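You operate a simulated robot arm through the tools that you are given. There is no shell and no other tool. Be economical: measure what you need, move in short steps, check, and stop when the job is done.

You run a simulated two-armed robot. Do the job below in one go: nothing can be reset, and whatever is moved stays where it is left.

Task
Take the cap off the white jar on the top of the cream table and lay it down there.
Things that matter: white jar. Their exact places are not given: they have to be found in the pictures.

Only the result counts: the job must be done as asked and must still hold three seconds after the hand-in. Knocking over, shifting, dropping, spilling or breaking anything else fails it. Lids that push on must go on centred and level and be pressed home; caps that screw on are set level and turned clockwise until they are tight.

Robot
Two 7-joint arms with two-finger parallel grippers on one trunk, on a base that drives. Base frame: it is fixed to the floor where the robot stands at the start and does not move with it; the origin is under the middle of the robot, x ahead of it, y to its left, z up; the surface under the hand at the start is at about z = 0.74. Readings come in m, rad, newtons and seconds.
The left shoulder is at the start at [0.05, 0.177, 1.029], the right one opposite. With the tool pointing down near the work surface each hand reaches from about 0.22 to 0.7 m from the robot's upright axis, wherever it stands, measured 20 degrees to its own side. Payload 3.43 kg a hand.
The TCP of each hand is the grasp point between the finger pads, 0.034 m short of the fingertips. In the tool frame z runs along the fingers and y along their closing line. Largest opening 0.128 m; finger width 0.024, thickness 0.012; the body of the gripper, 0.048 by 0.13 m, starts 0.096 m behind the TCP.
Orientation is that of the tool frame in the base frame, as a unit quaternion [w, x, y, z]. With the fingers straight down and closing along the base's y, the tool's x points along the base's -x, its y along +y and its z along -z.

Tools
- The arms move only by the tool arm_command. It takes "left_increments", "right_increments" or both (then of equal length, played together; a hand with none holds still); each is a list that holds one entry, the list of rows, each a list of 7 numbers: the opening in per cent of the stroke, from 0 (shut) to 100 (fully open), then the shift along the tool's x, y, z in units of 40 mm (1.0 is 40 mm), then the turn, a rotation vector about the tool's x, y, z in units of 4 degrees (1.0 is 4 degrees). In form: [[[grip, x, y, z, wx, wy, wz], ...]]. A call has 1 to 8 rows; each row shifts and turns the commanded pose from where the row before left it, along the tool's axes as they then stand. A call with a number of a shift or a turn outside -1 to 1 is refused whole. Rows are played at 5 a second. More than 0.05 m and 0.15 rad between two rows, or a gripper value outside its range, and nothing of the call is played. A pose out of reach is approached as far as the arm can. The call stops where the force on the tool passes 40 N (or 10 N more than at its start, if that is more) or the arm is blocked; 0.2 s more then pass. Each finger travels about 0.108 m/s and halts on what it meets, pressing with about 36 N; the grip force reading is that of the motor and also rises with nothing between the fingers. The clock runs only during rows and for 0.2 s after the last one: add rows that do not move to give the fingers time. The reply holds the time, the measured pose of the TCP, the force on the tool along the base axes, the opening and the grip force, in the units named above and with some noise, with the torque about the TCP (base axes, N m) and any sound that the robot's microphone picked up, and new pictures: "show" is both (left out), scene, wrist or none (wrist: the cameras of the hands that moved).
- Cameras (640 x 400 px; columns grow to the right, rows downward): "scene" is now at [0.1599, 0.0227, 1.2083]; the picture's right is [0.25, -0.97, 0.00], its down [-0.39, -0.10, -0.91] and it looks along [0.89, 0.23, -0.41] (base axes); focal length 277 px, centre (320, 200). "left" rides on the left gripper at [0.076, 0.011, -0.16] in its tool frame; the picture's right is [-0.15, 0.99, 0.00], its down [-0.88, -0.13, -0.46] and it looks along [-0.45, -0.07, 0.89] (tool axes); focal length 234 px, centre (320, 200). "right" rides on the right gripper at [0.076, -0.011, -0.16] in its tool frame; the picture's right is [0.15, 0.99, 0.00], its down [-0.88, 0.13, -0.46] and it looks along [-0.45, 0.07, 0.89] (tool axes); focal length 234 px, centre (320, 200).
- raise_lower(by): slides the trunk up (or, below 0, down) by that many m; the arms and the scene camera ride with it, the base frame stays. It gives what a move gives, with no picture.
- roll_base(legs): drives the robot by 1 to 6 legs, each [ahead, turn to the left] in m and rad, along the robot's own axes; the way and the turn of a leg run together, so that a leg with both is an arc; at most 1.5 m and 3.142 rad a leg. The arms and the cameras ride along, it lands a little off, and it stops where it bumps. It gives what a move gives, and a new picture of the scene camera.
- head_to(pan, tilt): turns the head with the scene camera to pan (to the left, within 1.396 rad either way) and tilt (down, from -0.506 to 1.204), counted from straight ahead of the robot. It gives what a move gives, and a new picture of the scene camera.
- probe_pixels(camera, pixels): for up to 12 pixels [column, row] of the newest picture of that camera ("zoom" is the newest enlarged one), the place [x, y, z] in the base frame of the surface seen there, good to about 0.002 m. It takes no simulated time.
- close_up(camera, box): a new picture of the part [left, top, right, bottom] of that camera's present view, enlarged. It takes no simulated time.
- job_done(): hands the job in; it is judged then, once.

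Work in short steps. Measure before you move; look again where a grasp or a placing could have gone wrong, and mend it. You have 80 turns and 260 pictures in all, those below and enlarged ones among them. Open the grippers and draw the arms clear of the work before you hand the job in, unless the task says otherwise; then end with one line.

The tools are called after "Call:" as name(argument=value, ...) on one line, values as JSON. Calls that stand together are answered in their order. arm_command: Moves the arms, as the interface text tells. Its arguments: {"type":"object","properties":{"left_increments":{"type":"array","items":{"type":"array","items":{"type":"array","items":{"type":"number"}}}},"right_increments":{"type":"array","items":{"type":"array","items":{"type":"array","items":{"type":"number"}}}},"show":{"type":"string","enum":["both","scene","wrist","none"]}},"required":[]} The other tools are called the same way: raise_lower (by) slides the trunk up or down; roll_base (legs) drives the base; head_to (pan, tilt) turns the head that bears the scene camera; probe_pixels (camera, pixels) gives the place of the surface under pixels of a picture; close_up (camera, box) takes an enlarged picture of a part of a camera's view; job_done () hands the job in.

At the start:

```text
t: 0.0
left_tcp_pos: [0.5114, 0.3323, 1.0337]
left_tool_rot: [-0.001, 0.0, 1.0, 0.0]
left_ft_force: [-0.2, -0.4, -0.3]
left_wrist_torque: [0.03, -0.02, -0.01]
left_opening: 0.1279
left_gripper_force: 0.0
right_tcp_pos: [0.4956, -0.1107, 1.053]
right_tool_rot: [0.0, -0.001, 1.0, 0.0]
right_ft_force: [-0.4, -0.3, -0.9]
right_wrist_torque: [0.02, 0.01, 0.03]
right_opening: 0.1277
right_gripper_force: 0.0
trunk travel left (down, up): [-0.2, 0.201]
robot x, y, heading: [-0.0015, -0.0028, -0.0]
head pan, tilt: [0.251, 0.419]
```

scene: 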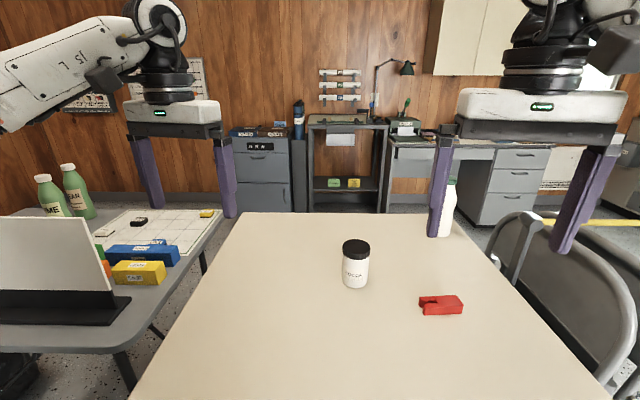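
right: 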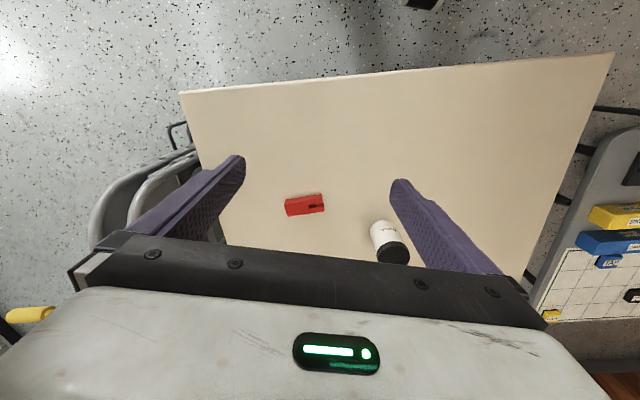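
left: 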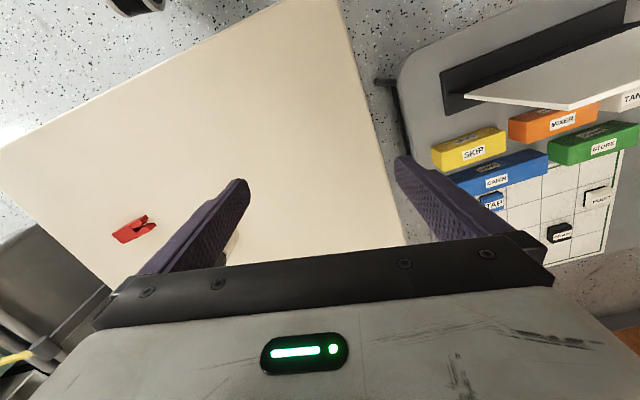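

The white jar with its black cap is at about (355,262) in the scene picture; there is also a white bottle at (447,210). I take an enlarged picture and probe the jar.

Call:
close_up(camera="scene", box=[310, 220, 400, 300])

Call:
probe_pixels(camera="scene", pixels=[[355, 243], [342, 247], [369, 247], [356, 252], [356, 258], [356, 275], [356, 285], [345, 270], [367, 270], [356, 300], [440, 305], [447, 200]])

```text
5.00 times, centred on (355, 260) of scene
```

zoom: 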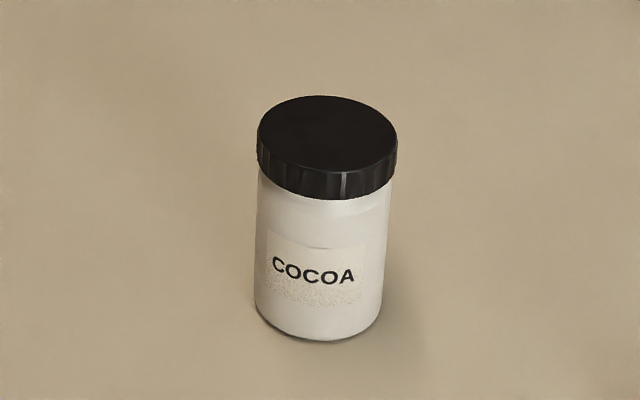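

```text
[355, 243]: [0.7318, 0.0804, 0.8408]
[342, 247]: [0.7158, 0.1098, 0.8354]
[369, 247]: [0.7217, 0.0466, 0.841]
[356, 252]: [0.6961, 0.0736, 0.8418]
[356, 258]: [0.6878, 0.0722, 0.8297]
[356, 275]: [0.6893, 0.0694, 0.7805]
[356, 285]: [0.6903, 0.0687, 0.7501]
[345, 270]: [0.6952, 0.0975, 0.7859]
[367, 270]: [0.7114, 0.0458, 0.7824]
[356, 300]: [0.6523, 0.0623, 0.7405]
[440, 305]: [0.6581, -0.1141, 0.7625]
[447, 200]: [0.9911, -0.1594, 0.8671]
```

The cap is ribbed, so it is likely a screw cap about 65 mm across with its top at z≈0.842. I'll hold the jar with the left hand and turn with the right. The jar is at the edge of reach, so I look down for the near table edge before driving.

Call:
head_to(pan=0.1, tilt=0.95)

```text
t: 0.9
left_tcp_pos: [0.5116, 0.332, 1.0334]
left_tool_rot: [0.0, 0.0, 1.0, 0.0]
left_ft_force: [-1.1, -0.1, -0.5]
left_wrist_torque: [0.01, -0.03, -0.02]
left_opening: 0.1281
left_gripper_force: 0.1
right_tcp_pos: [0.4966, -0.1102, 1.0532]
right_tool_rot: [0.0, 0.0, 1.0, 0.0]
right_ft_force: [-0.9, -0.8, 0.3]
right_wrist_torque: [0.02, 0.0, -0.01]
right_opening: 0.1281
right_gripper_force: 0.0
trunk travel left (down, up): [-0.2, 0.201]
robot x, y, heading: [-0.0, 0.0011, 0.001]
head pan, tilt: [0.099, 0.949]
```

scene: 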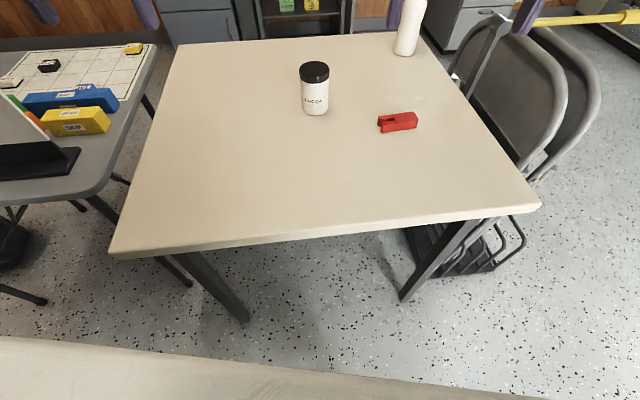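

The near edge shows at about row 235. I probe the edge, the table legs, and the robot's own front (grey shape at the bottom).

Call:
probe_pixels(camera="scene", pixels=[[112, 255], [320, 235], [540, 207], [215, 290], [250, 320], [400, 300], [300, 370], [320, 64], [303, 70], [327, 72], [314, 79], [80, 160]])

```text
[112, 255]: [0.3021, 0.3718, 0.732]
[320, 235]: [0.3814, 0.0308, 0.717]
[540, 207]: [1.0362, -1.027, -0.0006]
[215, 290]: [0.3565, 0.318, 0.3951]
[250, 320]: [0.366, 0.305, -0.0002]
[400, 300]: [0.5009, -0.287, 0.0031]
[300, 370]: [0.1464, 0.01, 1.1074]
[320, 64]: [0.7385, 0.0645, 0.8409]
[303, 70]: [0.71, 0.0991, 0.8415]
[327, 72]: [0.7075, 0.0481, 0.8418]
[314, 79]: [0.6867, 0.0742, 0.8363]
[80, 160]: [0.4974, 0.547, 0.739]
```

The table edge is at x≈0.36 and the legs are well to the sides, so 0.12 m ahead is safe. I drive that.

Call:
roll_base(legs=[[0.12, 0.0]])

Call:
head_to(pan=0.12, tilt=0.7)

Call:
close_up(camera="scene", box=[270, 140, 370, 240])

```text
t: 2.2
left_tcp_pos: [0.6311, 0.3303, 1.0333]
left_tool_rot: [0.001, 0.001, 1.0, 0.0]
left_ft_force: [0.4, 0.0, -1.0]
left_wrist_torque: [0.0, 0.03, 0.03]
left_opening: 0.1281
left_gripper_force: 0.1
right_tcp_pos: [0.616, -0.1113, 1.0526]
right_tool_rot: [0.0, 0.001, 1.0, 0.001]
right_ft_force: [-0.6, 0.4, 0.0]
right_wrist_torque: [0.03, 0.04, -0.01]
right_opening: 0.1281
right_gripper_force: 0.1
trunk travel left (down, up): [-0.2, 0.201]
robot x, y, heading: [0.1176, 0.0007, 0.0]
head pan, tilt: [0.099, 0.949]
```

scene: 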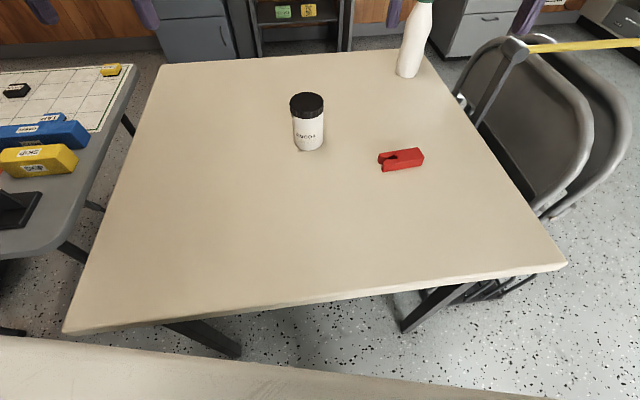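

```text
t: 3.0
left_tcp_pos: [0.6321, 0.3317, 1.0339]
left_tool_rot: [0.0, 0.001, 1.0, 0.0]
left_ft_force: [0.6, 0.3, 0.5]
left_wrist_torque: [-0.01, -0.01, -0.01]
left_opening: 0.1279
left_gripper_force: 0.0
right_tcp_pos: [0.6152, -0.1109, 1.0535]
right_tool_rot: [0.0, 0.0, 1.0, 0.001]
right_ft_force: [-0.2, 0.0, -0.1]
right_wrist_torque: [0.01, 0.0, -0.02]
right_opening: 0.1282
right_gripper_force: 0.0
trunk travel left (down, up): [-0.2, 0.201]
robot x, y, heading: [0.1185, -0.0024, -0.003]
head pan, tilt: [0.12, 0.7]
```

scene: 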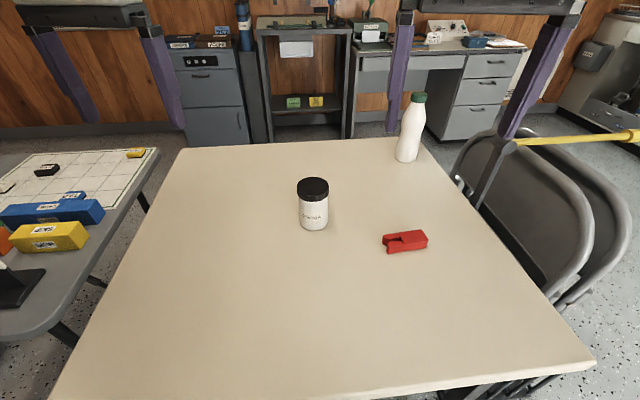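

```text
4.00 times, centred on (320, 190) of scene
```

zoom: 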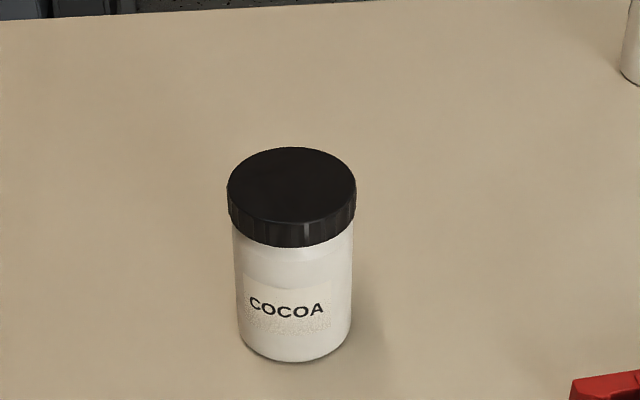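

I probe the cap rim, skirt and body in the enlarged picture (cap ellipse about columns 227–356, rows 147–223).

Call:
probe_pixels(camera="zoom", pixels=[[291, 150], [231, 185], [353, 185], [291, 220], [291, 185], [294, 243], [294, 252], [294, 300], [294, 358], [240, 290], [347, 290]])

```text
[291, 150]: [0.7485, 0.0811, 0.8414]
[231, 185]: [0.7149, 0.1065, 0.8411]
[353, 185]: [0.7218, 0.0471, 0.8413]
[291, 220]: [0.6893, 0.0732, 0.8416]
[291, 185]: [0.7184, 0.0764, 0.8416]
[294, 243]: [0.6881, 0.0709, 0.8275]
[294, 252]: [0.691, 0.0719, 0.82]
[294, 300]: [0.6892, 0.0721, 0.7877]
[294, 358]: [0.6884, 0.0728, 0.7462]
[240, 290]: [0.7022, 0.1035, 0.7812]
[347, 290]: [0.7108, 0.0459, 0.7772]
```

Cap centre ≈(0.719, 0.077), radius ≈0.031, skirt z 0.822–0.842; body radius ≈0.03, table z≈0.74. I'll bring the left hand to a grasp pointing diagonally forward-right at 30° below horizontal; first I spin it 45° about its tool axis.

Call:
arm_command(left_increments=[[[100, 0, 0, 0, 0, 0, 1], [100, 0, 0, 0, 0, 0, 1], [100, 0, 0, 0, 0, 0, 1], [100, 0, 0, 0, 0, 0, 1], [100, 0, 0, 0, 0, 0, 1], [100, 0, 0, 0, 0, 0, 1], [100, 0, 0, 0, 0, 0, 1], [100, 0, 0, 0, 0, 0, 1]]], show="none")

Call:
arm_command(left_increments=[[[100, 0, 0, 0, 0, 0, 1], [100, 0, 0, 0, 0, 0, 1], [100, 0, 0, 0, 0, 0, 1], [100, 0, 0, 0, 0, 0, 0.25], [100, 0, 0, 0, 0, -1, 0], [100, 0, 0, 0, 0, -1, 0], [100, 0, 0, 0, 0, -1, 0], [100, 0, 0, 0, 0, -1, 0]]], show="none")

Call:
arm_command(left_increments=[[[100, 0, 0, 0, 0, -1, 0], [100, 0, 0, 0, 0, -1, 0], [100, 0, 0, 0, 0, -1, 0], [100, 0, 0, 0, 0, -1, 0], [100, 0, 0, 0, 0, -1, 0], [100, 0, 0, 0, 0, -1, 0], [100, 0, 0, 0, 0, -1, 0]]], show="both")

```text
t: 4.8
left_tcp_pos: [0.597, 0.2975, 1.0184]
left_tool_rot: [0.001, 0.276, 0.961, 0.001]
left_ft_force: [0.9, 0.5, -0.5]
left_wrist_torque: [0.0, 0.03, 0.02]
left_opening: 0.1279
left_gripper_force: 0.0
left hand out of reach, approached as far as the arm can: row 6, 7, 8
right_tcp_pos: [0.6164, -0.1101, 1.0535]
right_tool_rot: [0.001, 0.0, 1.0, 0.0]
right_ft_force: [0.1, 0.0, 0.7]
right_wrist_torque: [0.0, 0.01, 0.0]
right_opening: 0.1278
right_gripper_force: 0.0
trunk travel left (down, up): [-0.2, 0.201]
robot x, y, heading: [0.1198, -0.0003, -0.001]
head pan, tilt: [0.12, 0.7]
```

```text
t: 6.6
left_tcp_pos: [0.5575, 0.2561, 1.0026]
left_tool_rot: [0.129, 0.38, 0.914, -0.053]
left_ft_force: [0.7, 0.1, -0.3]
left_wrist_torque: [-0.01, 0.0, 0.03]
left_opening: 0.128
left_gripper_force: 0.2
left hand out of reach, approached as far as the arm can: row 1, 2, 3, 4
right_tcp_pos: [0.6145, -0.1101, 1.0543]
right_tool_rot: [0.0, 0.0, 1.0, 0.0]
right_ft_force: [-0.1, -0.1, 0.2]
right_wrist_torque: [-0.02, -0.01, -0.01]
right_opening: 0.1281
right_gripper_force: 0.0
trunk travel left (down, up): [-0.2, 0.201]
robot x, y, heading: [0.1205, 0.0007, 0.0]
head pan, tilt: [0.12, 0.7]
```

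```text
t: 8.2
left_tcp_pos: [0.5589, 0.2544, 1.0023]
left_tool_rot: [0.255, 0.367, 0.889, -0.105]
left_ft_force: [0.6, 1.2, 0.0]
left_wrist_torque: [-0.01, 0.0, 0.04]
left_opening: 0.1279
left_gripper_force: 0.1
left hand out of reach, approached as far as the arm can: row 5, 6, 7
right_tcp_pos: [0.6149, -0.1111, 1.053]
right_tool_rot: [0.0, 0.001, 1.0, 0.0]
right_ft_force: [-0.1, -0.4, -0.5]
right_wrist_torque: [-0.02, -0.01, -0.04]
right_opening: 0.1279
right_gripper_force: 0.1
trunk travel left (down, up): [-0.2, 0.201]
robot x, y, heading: [0.1245, 0.0021, 0.0]
head pan, tilt: [0.12, 0.7]
```

scene: 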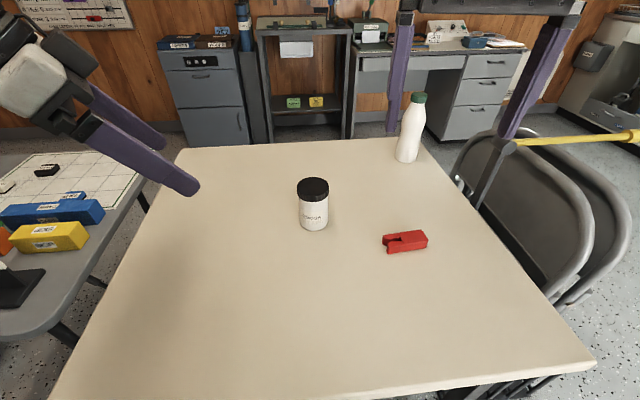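
left: 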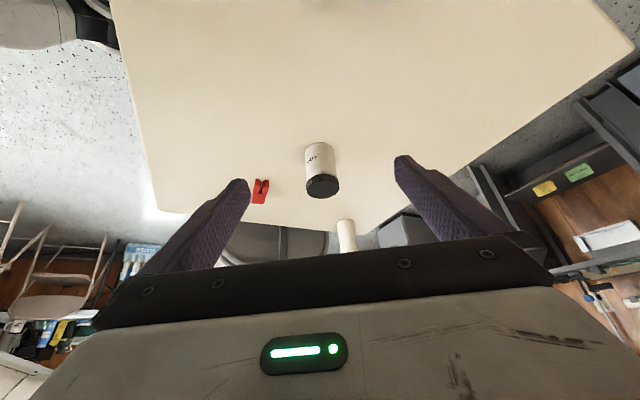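

The left hand stopped at a joint limit close in, now pointing at the jar at 58° below horizontal. I move it lower and further out toward the jar, then try to pitch further.

Call:
arm_command(left_increments=[[[100, -0.18, -0.06, 0.85, 0, 0, 0], [100, -0.18, -0.06, 0.85, 0, 0, 0], [100, -0.18, -0.06, 0.85, 0, 0, 0], [100, -0.18, -0.06, 0.85, 0, 0, 0], [100, 0, 0, 0, 0, -1, 0], [100, 0, 0, 0, 0, -1, 0], [100, 0, 0, 0, 0, -1, 0], [100, 0, 0, 0, 0, -1, 0]]], show="scene")

```text
t: 10.0
left_tcp_pos: [0.6027, 0.1936, 0.9273]
left_tool_rot: [0.377, 0.347, 0.845, -0.154]
left_ft_force: [1.1, 0.1, 0.0]
left_wrist_torque: [-0.03, -0.01, 0.01]
left_opening: 0.1277
left_gripper_force: 0.1
left hand out of reach, approached as far as the arm can: row 1, 8
right_tcp_pos: [0.6145, -0.1104, 1.0542]
right_tool_rot: [0.0, 0.0, 1.0, 0.0]
right_ft_force: [0.3, -0.4, -0.4]
right_wrist_torque: [-0.02, -0.03, 0.01]
right_opening: 0.1279
right_gripper_force: 0.0
trunk travel left (down, up): [-0.2, 0.201]
robot x, y, heading: [0.1238, -0.0014, 0.001]
head pan, tilt: [0.12, 0.7]
```

scene: 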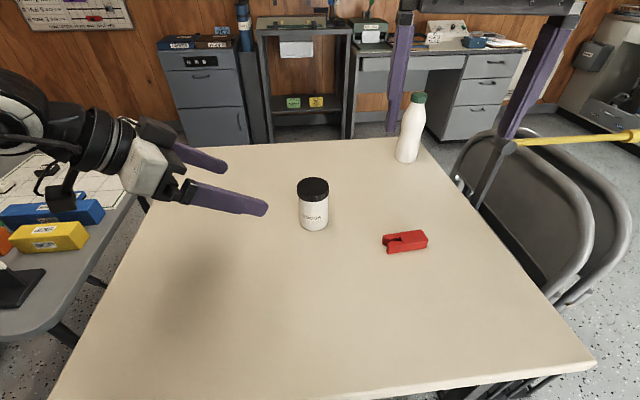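

Pitch is now 42° down and the hand points at the jar. I lower it a bit more and add the last 12° of pitch.

Call:
arm_command(left_increments=[[[100, 0.26, 0, 0.71, 0, 0, 0], [100, 0.26, 0, 0.71, 0, 0, 0], [100, 0.26, 0, 0.71, 0, 0, 0], [100, 0, 0, 0, 0, -1, 0], [100, 0, 0, 0, 0, -1, 0], [100, 0, 0, 0, 0, -1, 0]]], show="both")

```text
t: 11.4
left_tcp_pos: [0.6325, 0.1649, 0.8467]
left_tool_rot: [0.462, 0.331, 0.8, -0.191]
left_ft_force: [-0.8, 0.8, -0.2]
left_wrist_torque: [0.01, -0.01, 0.01]
left_opening: 0.1281
left_gripper_force: 0.0
right_tcp_pos: [0.6172, -0.1117, 1.0538]
right_tool_rot: [0.0, 0.002, 1.0, -0.001]
right_ft_force: [-0.3, 0.1, 0.2]
right_wrist_torque: [-0.01, -0.01, -0.03]
right_opening: 0.128
right_gripper_force: 0.0
trunk travel left (down, up): [-0.2, 0.201]
robot x, y, heading: [0.1227, -0.0007, -0.004]
head pan, tilt: [0.12, 0.7]
```

scene: 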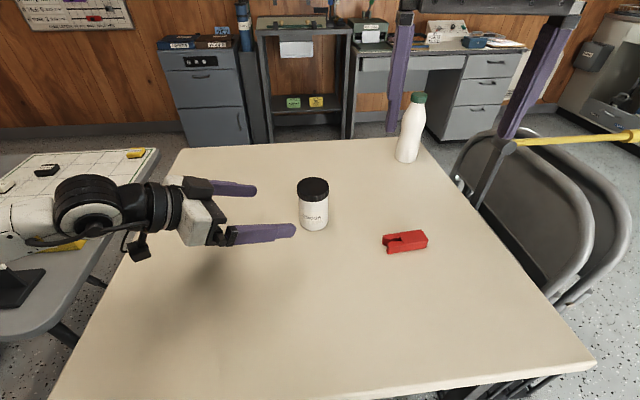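
left: 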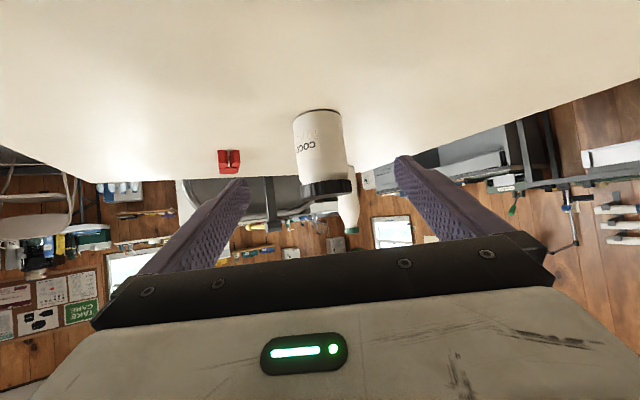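

Geometry is right: pitch 30°, lateral error ≈1 mm, 0.141 m to go along the tool axis. I advance 0.1 m and check the clearance below.

Call:
arm_command(left_increments=[[[100, 0, 0, 0.8, 0, 0, 0], [100, 0, 0, 0.8, 0, 0, 0], [100, -0.03, -0.02, 0.9, 0, 0, 0]]], show="both")

Call:
close_up(camera="scene", box=[130, 160, 370, 310])

```text
t: 12.2
left_tcp_pos: [0.6919, 0.1012, 0.7977]
left_tool_rot: [0.462, 0.331, 0.8, -0.192]
left_ft_force: [-0.5, -0.3, -0.5]
left_wrist_torque: [-0.03, 0.01, 0.0]
left_opening: 0.1278
left_gripper_force: 0.1
right_tcp_pos: [0.6166, -0.111, 1.0543]
right_tool_rot: [0.0, 0.001, 1.0, 0.001]
right_ft_force: [-0.3, -0.6, 0.2]
right_wrist_torque: [-0.02, 0.02, 0.0]
right_opening: 0.1277
right_gripper_force: 0.0
trunk travel left (down, up): [-0.2, 0.201]
robot x, y, heading: [0.1191, 0.0028, -0.002]
head pan, tilt: [0.12, 0.7]
```

scene: 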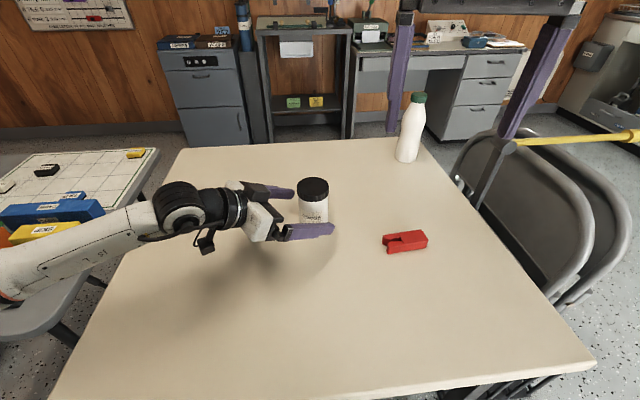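
left: 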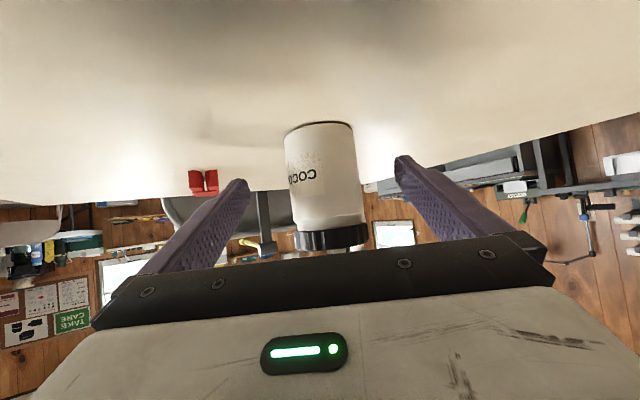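

```text
2.67 times, centred on (250, 235) of scene
```

zoom: 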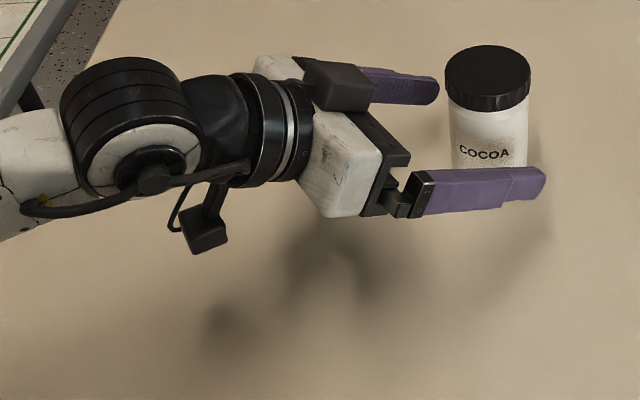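

The jar is between the fingers. I check the height of the wrist camera block and the forearm near the side table.

Call:
probe_pixels(camera="scene", pixels=[[207, 248], [205, 252], [20, 295], [60, 272], [10, 303]])

```text
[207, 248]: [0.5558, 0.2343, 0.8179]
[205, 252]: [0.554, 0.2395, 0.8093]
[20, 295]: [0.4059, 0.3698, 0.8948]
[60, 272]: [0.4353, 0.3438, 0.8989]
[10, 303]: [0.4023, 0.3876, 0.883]
```

Everything clears the table by over 40 mm. I advance the last 41 mm and close on the jar body.

Call:
arm_command(left_increments=[[[100, 0, 0.03, 0.5, 0, 0, 0], [100, 0, 0.02, 0.53, 0, 0, 0], [100, 0, 0, 0, 0, 0, 0], [60, 0, 0, 0, 0, 0, 0], [45, 0, 0, 0, 0, 0, 0], [35, 0, 0, 0, 0, 0, 0], [30, 0, 0, 0, 0, 0, 0], [30, 0, 0, 0, 0, 0, 0]]], show="both")

Call:
close_up(camera="scene", box=[250, 150, 378, 230])

```text
t: 14.0
left_tcp_pos: [0.7177, 0.0789, 0.7777]
left_tool_rot: [0.461, 0.331, 0.801, -0.192]
left_ft_force: [1.0, -0.3, 0.3]
left_wrist_torque: [-0.02, -0.06, -0.01]
left_opening: 0.0624
left_gripper_force: 35.7
right_tcp_pos: [0.617, -0.1118, 1.0534]
right_tool_rot: [0.0, 0.0, 1.0, 0.0]
right_ft_force: [-0.4, -0.1, -0.3]
right_wrist_torque: [0.02, 0.0, 0.02]
right_opening: 0.1284
right_gripper_force: 0.1
trunk travel left (down, up): [-0.2, 0.201]
robot x, y, heading: [0.1227, 0.0008, -0.002]
head pan, tilt: [0.12, 0.7]
```

scene: 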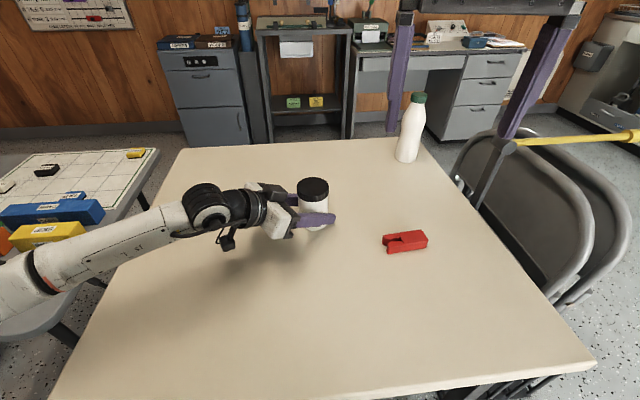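
left: 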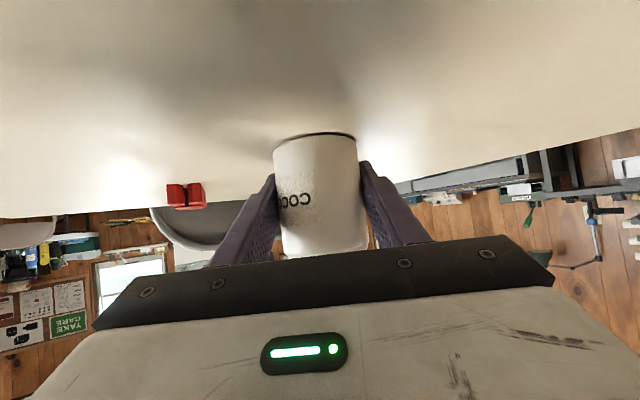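

```text
5.00 times, centred on (314, 190) of scene
```

zoom: 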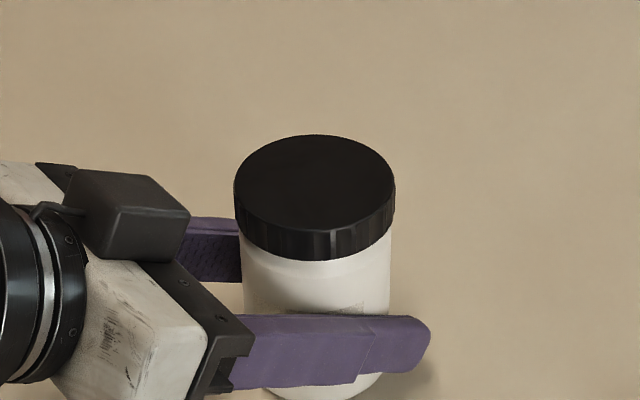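

The jar is firmly held (opening 62 mm, 36 N). I re-measure the cap and the black block on the left gripper, which the right hand must clear.

Call:
probe_pixels(camera="zoom", pixels=[[315, 139], [239, 185], [390, 187], [315, 226], [315, 183], [318, 255], [318, 264], [186, 215], [130, 175], [190, 325], [240, 325]])

```text
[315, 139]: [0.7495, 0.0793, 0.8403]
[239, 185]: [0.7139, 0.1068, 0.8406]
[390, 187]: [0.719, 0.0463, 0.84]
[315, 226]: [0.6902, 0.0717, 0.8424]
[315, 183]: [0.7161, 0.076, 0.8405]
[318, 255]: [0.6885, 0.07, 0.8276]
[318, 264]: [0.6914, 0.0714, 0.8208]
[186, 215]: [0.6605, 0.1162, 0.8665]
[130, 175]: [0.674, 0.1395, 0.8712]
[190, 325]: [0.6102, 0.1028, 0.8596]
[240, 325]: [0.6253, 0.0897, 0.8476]
```

Cap centre is (0.718, 0.0765), and the block tops out at z≈0.875, 70 mm away, so it clears. I bring the right hand above the cap at z≈0.96.

Call:
arm_command(right_increments=[[[80, -0.42, 0.78, 0.375, 0, 0, 0], [80, -0.42, 0.78, 0.375, 0, 0, 0], [80, -0.42, 0.78, 0.375, 0, 0, 0], [80, -0.42, 0.78, 0.375, 0, 0, 0], [80, -0.42, 0.78, 0.375, 0, 0, 0], [80, -0.42, 0.78, 0.375, 0, 0, 0], [70, 0, 0, 0, 0, 0, 0]]], show="both")

```text
t: 15.6
left_tcp_pos: [0.7182, 0.0789, 0.778]
left_tool_rot: [0.461, 0.332, 0.8, -0.192]
left_ft_force: [-0.6, 0.7, -0.5]
left_wrist_torque: [0.0, -0.02, -0.03]
left_opening: 0.0627
left_gripper_force: 35.6
right_tcp_pos: [0.6899, 0.0136, 0.9914]
right_tool_rot: [0.001, 0.013, 1.0, 0.005]
right_ft_force: [0.0, -0.6, 0.5]
right_wrist_torque: [-0.01, 0.02, 0.0]
right_opening: 0.0893
right_gripper_force: 0.1
right hand out of reach, approached as far as the arm can: row 5, 6
trunk travel left (down, up): [-0.2, 0.201]
robot x, y, heading: [0.1213, -0.0025, -0.0]
head pan, tilt: [0.12, 0.7]
```

scene: 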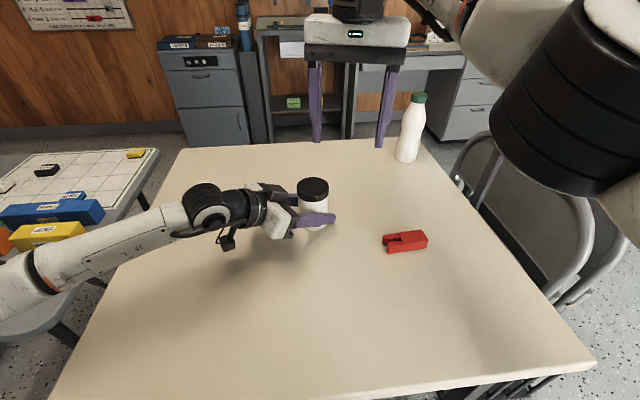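
right: 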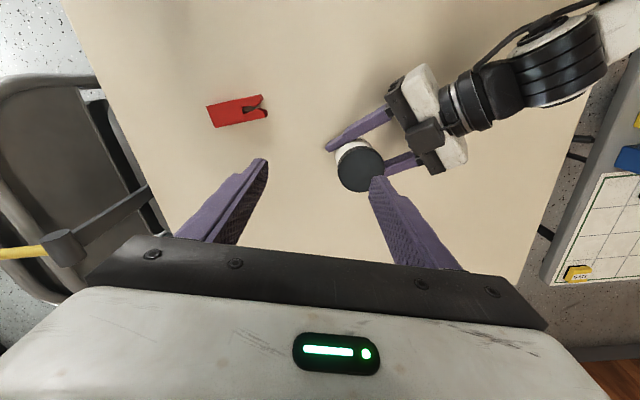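

The right arm ran out of reach 70 mm short. I'll release the jar, back both hands off and bring the base nearer with a small left turn; first open the left hand and retreat along its own line, lifting afterward, with the right hand rising too.

Call:
arm_command(left_increments=[[[100, 0, 0, 0, 0, 0, 0], [100, 0, 0, 0, 0, 0, 0], [100, 0, 0, 0, 0, 0, 0], [100, 0, 0, -0.9, 0, 0, 0], [100, 0, 0, -0.9, 0, 0, 0], [100, 0, 0, -0.9, 0, 0, 0], [100, 0, 0, -0.9, 0, 0, 0], [100, -0.5, 0, -0.5, 0, 0, 0]]], right_increments=[[[70, 0, 0, 0, 0, 0, 0], [70, 0, 0, 0, 0, 0, 0], [70, 0, 0, 0, 0, 0, 0], [70, 0.5, -0.8, 0, 0, 0, 0], [70, 0.5, -0.8, 0, 0, 0, 0], [70, 0.5, -0.8, 0, 0, 0, 0], [70, 0, 0, 0, 0, 0, 0], [70, 0, 0, 0, 0, 0, 0]]], show="scene")

```text
t: 17.4
left_tcp_pos: [0.6254, 0.1711, 0.8784]
left_tool_rot: [0.462, 0.331, 0.8, -0.192]
left_ft_force: [0.6, -0.9, 0.3]
left_wrist_torque: [0.01, 0.0, -0.01]
left_opening: 0.1278
left_gripper_force: 0.0
right_tcp_pos: [0.6234, -0.0702, 0.9904]
right_tool_rot: [-0.001, 0.001, 1.0, 0.0]
right_ft_force: [-0.1, -0.3, -0.2]
right_wrist_torque: [-0.01, -0.01, -0.01]
right_opening: 0.0895
right_gripper_force: 0.0
trunk travel left (down, up): [-0.2, 0.201]
robot x, y, heading: [0.1214, -0.0003, 0.001]
head pan, tilt: [0.12, 0.7]
```

scene: 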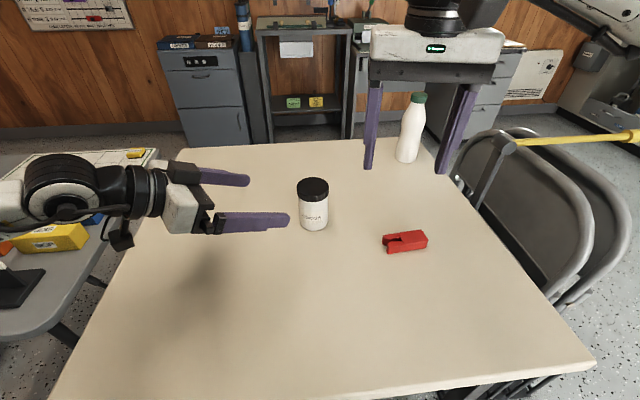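

Before turning I look left, to see what the left elbow might sweep over.

Call:
head_to(pan=0.9, tilt=0.7)

```text
t: 18.5
left_tcp_pos: [0.6246, 0.1717, 0.8771]
left_tool_rot: [0.463, 0.331, 0.8, -0.192]
left_ft_force: [0.1, -0.1, -0.6]
left_wrist_torque: [-0.02, 0.0, -0.01]
left_opening: 0.1279
left_gripper_force: 0.0
right_tcp_pos: [0.6235, -0.0697, 0.9903]
right_tool_rot: [0.0, 0.001, 1.0, 0.0]
right_ft_force: [1.6, 0.7, 0.7]
right_wrist_torque: [-0.01, 0.0, 0.0]
right_opening: 0.0894
right_gripper_force: 0.1
trunk travel left (down, up): [-0.2, 0.201]
robot x, y, heading: [0.119, -0.0008, -0.006]
head pan, tilt: [0.901, 0.7]
```

scene: 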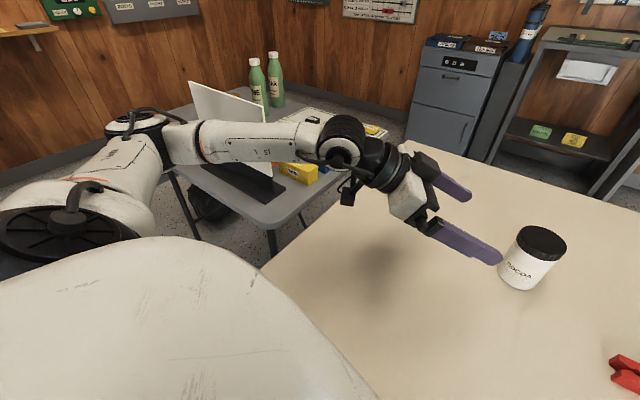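

Call:
probe_pixels(camera="scene", pixels=[[195, 90], [262, 105], [210, 155], [280, 150], [150, 135], [130, 160], [255, 65], [180, 170], [270, 222]])

```text
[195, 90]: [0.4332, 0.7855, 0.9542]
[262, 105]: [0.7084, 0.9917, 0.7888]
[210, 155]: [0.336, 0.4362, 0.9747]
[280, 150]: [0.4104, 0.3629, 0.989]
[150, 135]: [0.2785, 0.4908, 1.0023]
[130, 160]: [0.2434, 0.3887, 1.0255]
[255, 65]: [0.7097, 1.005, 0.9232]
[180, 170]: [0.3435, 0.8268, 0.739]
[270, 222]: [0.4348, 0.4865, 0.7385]
```

The elbow at (0.28, 0.49) will sweep backward, well clear of the panel at (0.43, 0.79). I turn 0.25 rad left and then go 0.06 m ahead.

Call:
roll_base(legs=[[0.0, 0.25], [0.06, 0.0]])

Call:
head_to(pan=0.0, tilt=0.75)

```text
t: 20.3
left_tcp_pos: [0.6246, 0.3041, 0.8787]
left_tool_rot: [0.482, 0.23, 0.835, -0.133]
left_ft_force: [0.1, -0.3, -0.2]
left_wrist_torque: [-0.01, 0.01, -0.03]
left_opening: 0.1281
left_gripper_force: 0.0
right_tcp_pos: [0.6828, 0.0686, 0.9911]
right_tool_rot: [0.0, -0.122, 0.993, 0.001]
right_ft_force: [0.0, -0.7, 0.0]
right_wrist_torque: [0.0, 0.03, 0.0]
right_opening: 0.0895
right_gripper_force: 0.0
trunk travel left (down, up): [-0.2, 0.201]
robot x, y, heading: [0.1767, 0.0191, 0.24]
head pan, tilt: [0.901, 0.7]
```

scene: 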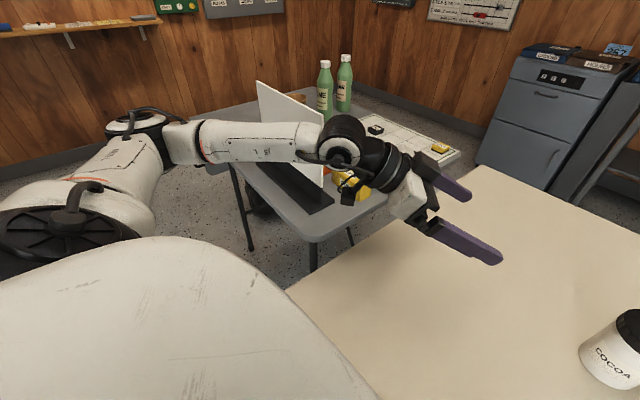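

```text
t: 21.5
left_tcp_pos: [0.6264, 0.3042, 0.8784]
left_tool_rot: [0.481, 0.231, 0.835, -0.133]
left_ft_force: [-0.3, -0.7, -0.1]
left_wrist_torque: [0.01, 0.02, 0.05]
left_opening: 0.128
left_gripper_force: 0.1
right_tcp_pos: [0.6824, 0.0696, 0.9905]
right_tool_rot: [0.0, -0.122, 0.993, -0.001]
right_ft_force: [0.4, 0.8, -0.3]
right_wrist_torque: [0.01, -0.04, 0.02]
right_opening: 0.0895
right_gripper_force: 0.0
trunk travel left (down, up): [-0.2, 0.201]
robot x, y, heading: [0.1794, 0.0156, 0.247]
head pan, tilt: [0.0, 0.75]
```

scene: 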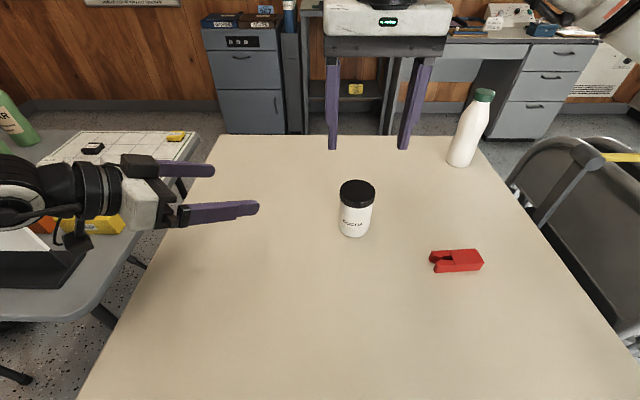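

The right hand is now almost over the cap with the shoulder closer. I move the left hand to the pre-grasp line (0.14 m short of the jar) and centre the right hand over the cap at z≈0.96.

Call:
arm_command(left_increments=[[[100, -0.075, -0.917, 0.506, 0, 0, 0], [100, -0.075, -0.917, 0.506, 0, 0, 0], [100, -0.075, -0.917, 0.506, 0, 0, 0], [100, -0.075, -0.917, 0.506, 0, 0, 0], [100, 0, 0, 0, 0, 0, 0]]], right_increments=[[[70, -0.225, -0.01, 0.19, 0, 0, 0], [70, -0.225, -0.01, 0.19, 0, 0, 0], [70, -0.225, -0.01, 0.19, 0, 0, 0], [70, -0.225, -0.01, 0.19, 0, 0, 0], [70, 0, 0, 0, 0, 0, 0]]], show="both")

```text
t: 22.7
left_tcp_pos: [0.6142, 0.138, 0.8479]
left_tool_rot: [0.482, 0.229, 0.835, -0.133]
left_ft_force: [-0.1, 0.4, -0.6]
left_wrist_torque: [0.01, 0.02, -0.01]
left_opening: 0.128
left_gripper_force: 0.0
right_tcp_pos: [0.7186, 0.0766, 0.9599]
right_tool_rot: [0.001, -0.122, 0.993, 0.0]
right_ft_force: [0.2, -0.1, -1.2]
right_wrist_torque: [-0.02, -0.05, -0.02]
right_opening: 0.0896
right_gripper_force: 0.1
trunk travel left (down, up): [-0.2, 0.201]
robot x, y, heading: [0.179, 0.0153, 0.248]
head pan, tilt: [0.0, 0.75]
```

scene: 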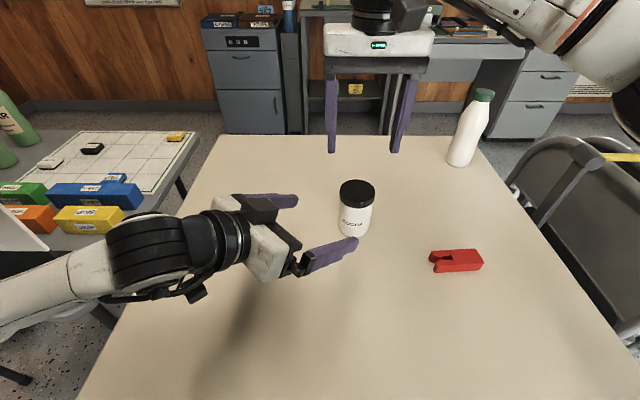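
right: 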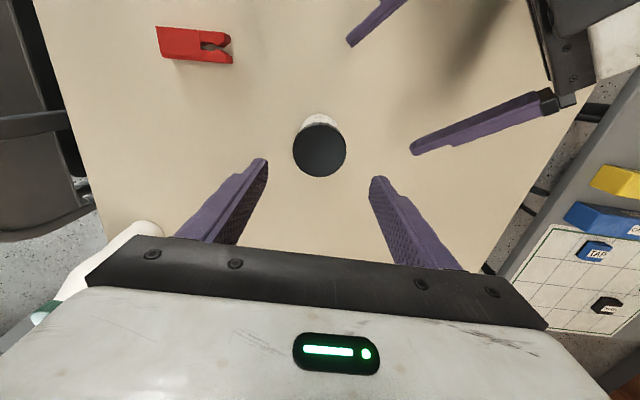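
left: 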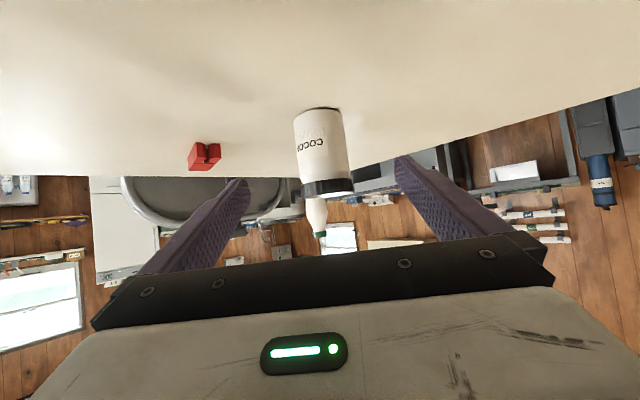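

Both are aligned. I advance the left hand 0.139 m and close on the jar, while winding the right hand clockwise above it to gain unscrewing travel.

Call:
arm_command(left_increments=[[[100, 0, 0.01, 0.87, 0, 0, 0], [100, 0, 0.01, 0.87, 0, 0, 0], [100, 0, 0.01, 0.87, 0, 0, 0], [100, 0, 0, 0.87, 0, 0, 0], [60, 0, 0, 0, 0, 0, 0], [45, 0, 0, 0, 0, 0, 0], [35, 0, 0, 0, 0, 0, 0], [30, 0, 0, 0, 0, 0, 0]]], right_increments=[[[70, 0, 0, 0, 0, 0, 1], [70, 0, 0, 0, 0, 0, 1], [70, 0, 0, 0, 0, 0, 1], [70, 0, 0, 0, 0, 0, 1], [70, 0, 0, 0, 0, 0, 1], [70, 0, 0, 0, 0, 0, 1], [70, 0, 0, 0, 0, 0, 1], [70, 0, 0, 0, 0, 0, 1]]], show="both")

Call:
arm_command(right_increments=[[[70, 0, 0, 0, 0, 0, 1], [70, 0, 0, 0, 0, 0, 1], [70, 0, 0, 0, 0, 0, 1], [70, 0, 0, 0, 0, 0, 1], [70, 0, 0, 0, 0, 0, 1], [70, 0, 0, 0, 0, 0, 1], [70, 0, 0, 0, 0, 0, 1], [70, 0, 0, 0, 0, 0, 1]]], show="scene")

```text
t: 24.5
left_tcp_pos: [0.7203, 0.0769, 0.7764]
left_tool_rot: [0.482, 0.232, 0.834, -0.134]
left_ft_force: [0.8, -1.4, -0.9]
left_wrist_torque: [-0.07, -0.09, -0.01]
left_opening: 0.0628
left_gripper_force: 36.2
right_tcp_pos: [0.7166, 0.0772, 0.96]
right_tool_rot: [0.0, 0.158, 0.987, 0.0]
right_ft_force: [0.3, -0.7, -0.4]
right_wrist_torque: [0.01, -0.03, 0.0]
right_opening: 0.0895
right_gripper_force: 0.0
trunk travel left (down, up): [-0.2, 0.201]
robot x, y, heading: [0.1774, 0.0162, 0.242]
head pan, tilt: [0.0, 0.75]
```

scene: 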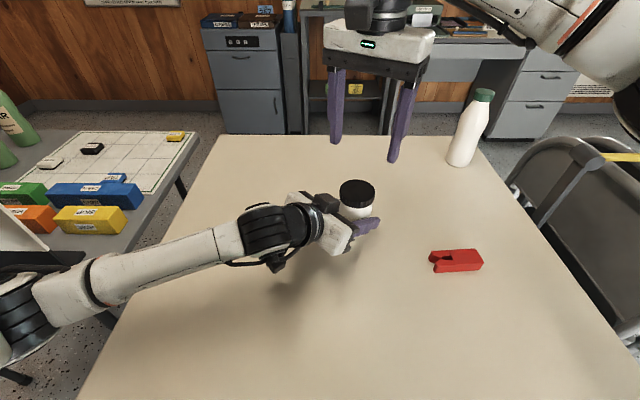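
right: 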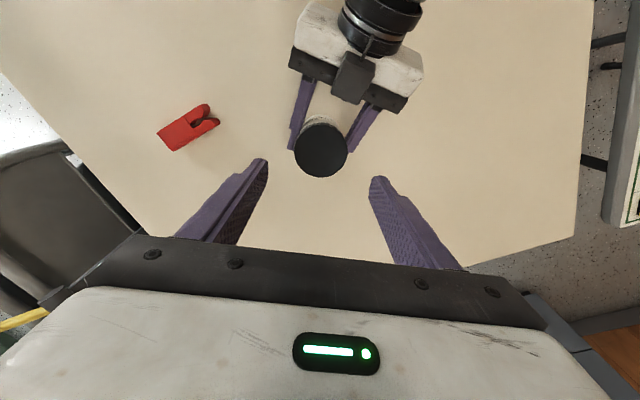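
left: 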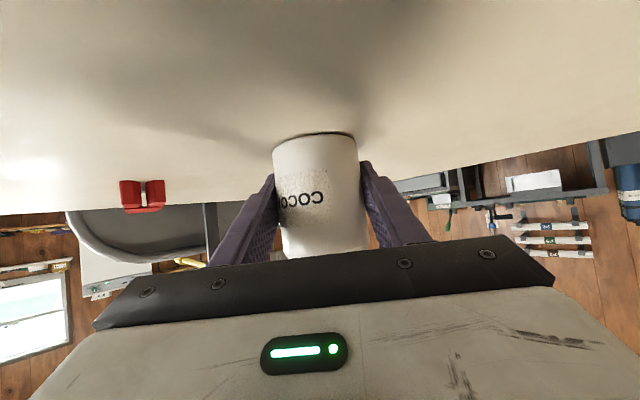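

```text
t: 26.3
left_tcp_pos: [0.7193, 0.0774, 0.7778]
left_tool_rot: [0.482, 0.23, 0.835, -0.133]
left_ft_force: [0.4, 0.1, -0.6]
left_wrist_torque: [-0.04, -0.04, 0.01]
left_opening: 0.0632
left_gripper_force: 35.9
right_tcp_pos: [0.718, 0.0771, 0.9606]
right_tool_rot: [0.0, 0.423, 0.906, 0.0]
right_ft_force: [0.7, -0.5, -0.8]
right_wrist_torque: [0.04, 0.03, -0.02]
right_opening: 0.0894
right_gripper_force: 0.1
trunk travel left (down, up): [-0.2, 0.201]
robot x, y, heading: [0.1768, 0.0119, 0.245]
head pan, tilt: [0.0, 0.75]
```

scene: 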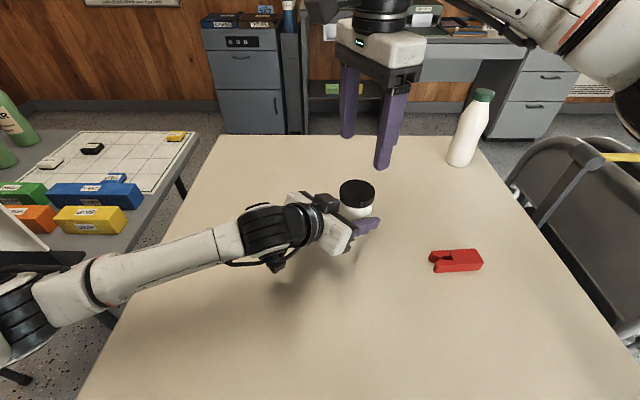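

It turned freely to about 50° clockwise. I wind on another 32° and measure the cap again.

Call:
arm_command(right_increments=[[[70, 0, 0, 0, 0, 0, 1], [70, 0, 0, 0, 0, 0, 1], [70, 0, 0, 0, 0, 0, 1], [70, 0, 0, 0, 0, 0, 1], [70, 0, 0, 0, 0, 0, 1], [70, 0, 0, 0, 0, 0, 1], [70, 0, 0, 0, 0, 0, 1], [70, 0, 0, 0, 0, 0, 1]]], show="scene")

Call:
close_up(camera="scene", box=[310, 160, 406, 220])

```text
t: 28.1
left_tcp_pos: [0.7213, 0.076, 0.7763]
left_tool_rot: [0.482, 0.23, 0.835, -0.133]
left_ft_force: [-0.4, -0.4, 0.0]
left_wrist_torque: [-0.06, -0.01, 0.02]
left_opening: 0.0628
left_gripper_force: 35.8
right_tcp_pos: [0.7182, 0.0769, 0.9599]
right_tool_rot: [0.0, 0.656, 0.755, 0.001]
right_ft_force: [-0.1, -0.2, -0.4]
right_wrist_torque: [0.01, 0.0, -0.01]
right_opening: 0.0894
right_gripper_force: 0.0
trunk travel left (down, up): [-0.2, 0.201]
robot x, y, heading: [0.178, 0.0132, 0.243]
head pan, tilt: [0.0, 0.75]
```

scene: 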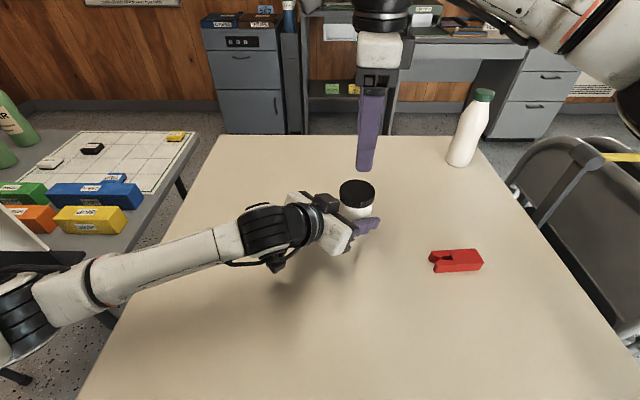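

```text
6.67 times, centred on (358, 190) of scene
```

zoom: 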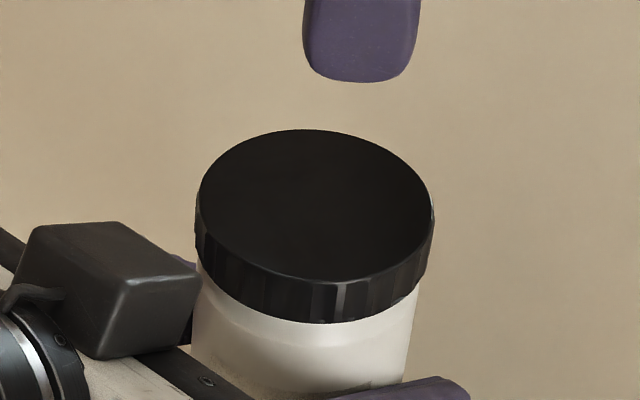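

Call:
probe_pixels(camera="zoom", pixels=[[314, 134], [203, 200], [428, 205], [314, 278], [314, 205], [318, 318], [318, 328], [190, 270], [90, 235], [190, 300]])

```text
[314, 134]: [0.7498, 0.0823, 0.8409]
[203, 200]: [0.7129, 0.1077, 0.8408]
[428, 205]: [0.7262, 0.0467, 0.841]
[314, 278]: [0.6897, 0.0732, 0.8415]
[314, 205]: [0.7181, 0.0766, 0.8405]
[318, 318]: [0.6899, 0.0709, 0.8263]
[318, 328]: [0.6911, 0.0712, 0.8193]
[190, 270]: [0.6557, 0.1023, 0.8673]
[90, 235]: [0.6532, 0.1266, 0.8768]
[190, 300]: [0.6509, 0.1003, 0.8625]
```

Cap centre is (0.720, 0.0775), skirt bottom z≈0.822. I narrow the right fingers to ~70 mm and descend so the tips end just at the skirt's bottom (TCP z≈0.857).

Call:
arm_command(right_increments=[[[57, 0, 0.05, 0, 0, 0, 0], [57, 0, 0, 0, 0, 0, 0], [57, 0, 0, 0.85, 0, 0, 0], [57, 0, 0, 0.85, 0, 0, 0], [57, 0, 0, 0.6, 0, 0, 0], [57, 0, 0, 0.28, 0, 0, 0], [57, 0, 0, 0, 0, 0, 0]]], show="both")

Call:
close_up(camera="scene", box=[310, 160, 406, 220])

```text
t: 29.7
left_tcp_pos: [0.7209, 0.0777, 0.7763]
left_tool_rot: [0.482, 0.23, 0.835, -0.133]
left_ft_force: [0.5, -0.1, 0.2]
left_wrist_torque: [-0.05, 0.03, 0.03]
left_opening: 0.0629
left_gripper_force: 36.1
right_tcp_pos: [0.7183, 0.0764, 0.8557]
right_tool_rot: [0.0, 0.656, 0.754, 0.0]
right_ft_force: [0.2, -1.6, -0.3]
right_wrist_torque: [0.01, 0.01, 0.05]
right_opening: 0.073
right_gripper_force: 0.1
trunk travel left (down, up): [-0.2, 0.201]
robot x, y, heading: [0.1788, 0.0156, 0.242]
head pan, tilt: [0.0, 0.75]
```

scene: 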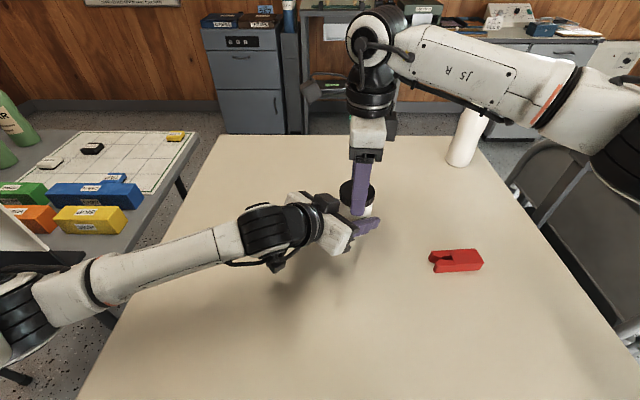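
right: 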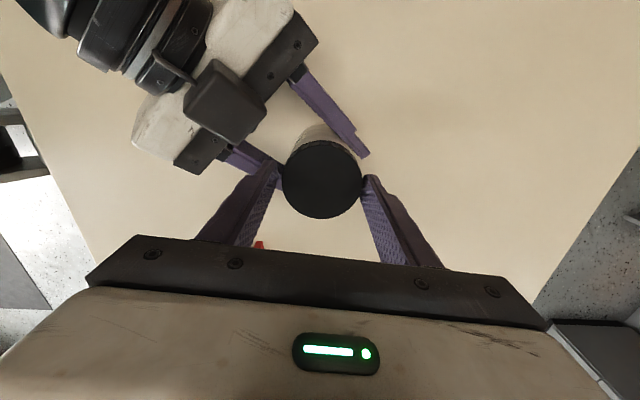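

```text
6.67 times, centred on (358, 190) of scene
```

zoom: 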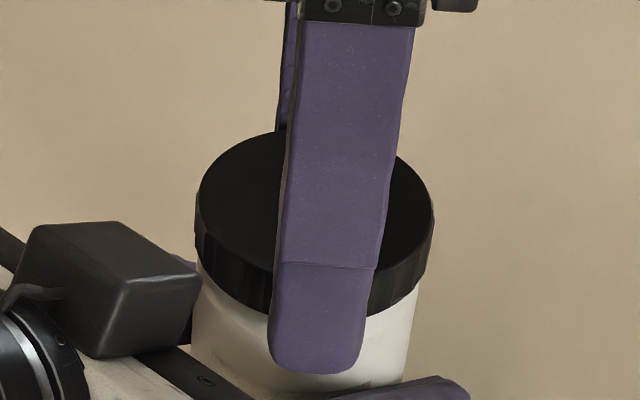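

The fingers straddle the cap. I check the tip height against the skirt bottom.

Call:
probe_pixels(camera="zoom", pixels=[[318, 368], [318, 350], [330, 265], [390, 300], [390, 315]])

```text
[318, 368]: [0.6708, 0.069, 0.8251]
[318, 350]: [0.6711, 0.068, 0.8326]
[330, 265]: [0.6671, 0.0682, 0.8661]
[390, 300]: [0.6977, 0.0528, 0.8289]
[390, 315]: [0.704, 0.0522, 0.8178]
```

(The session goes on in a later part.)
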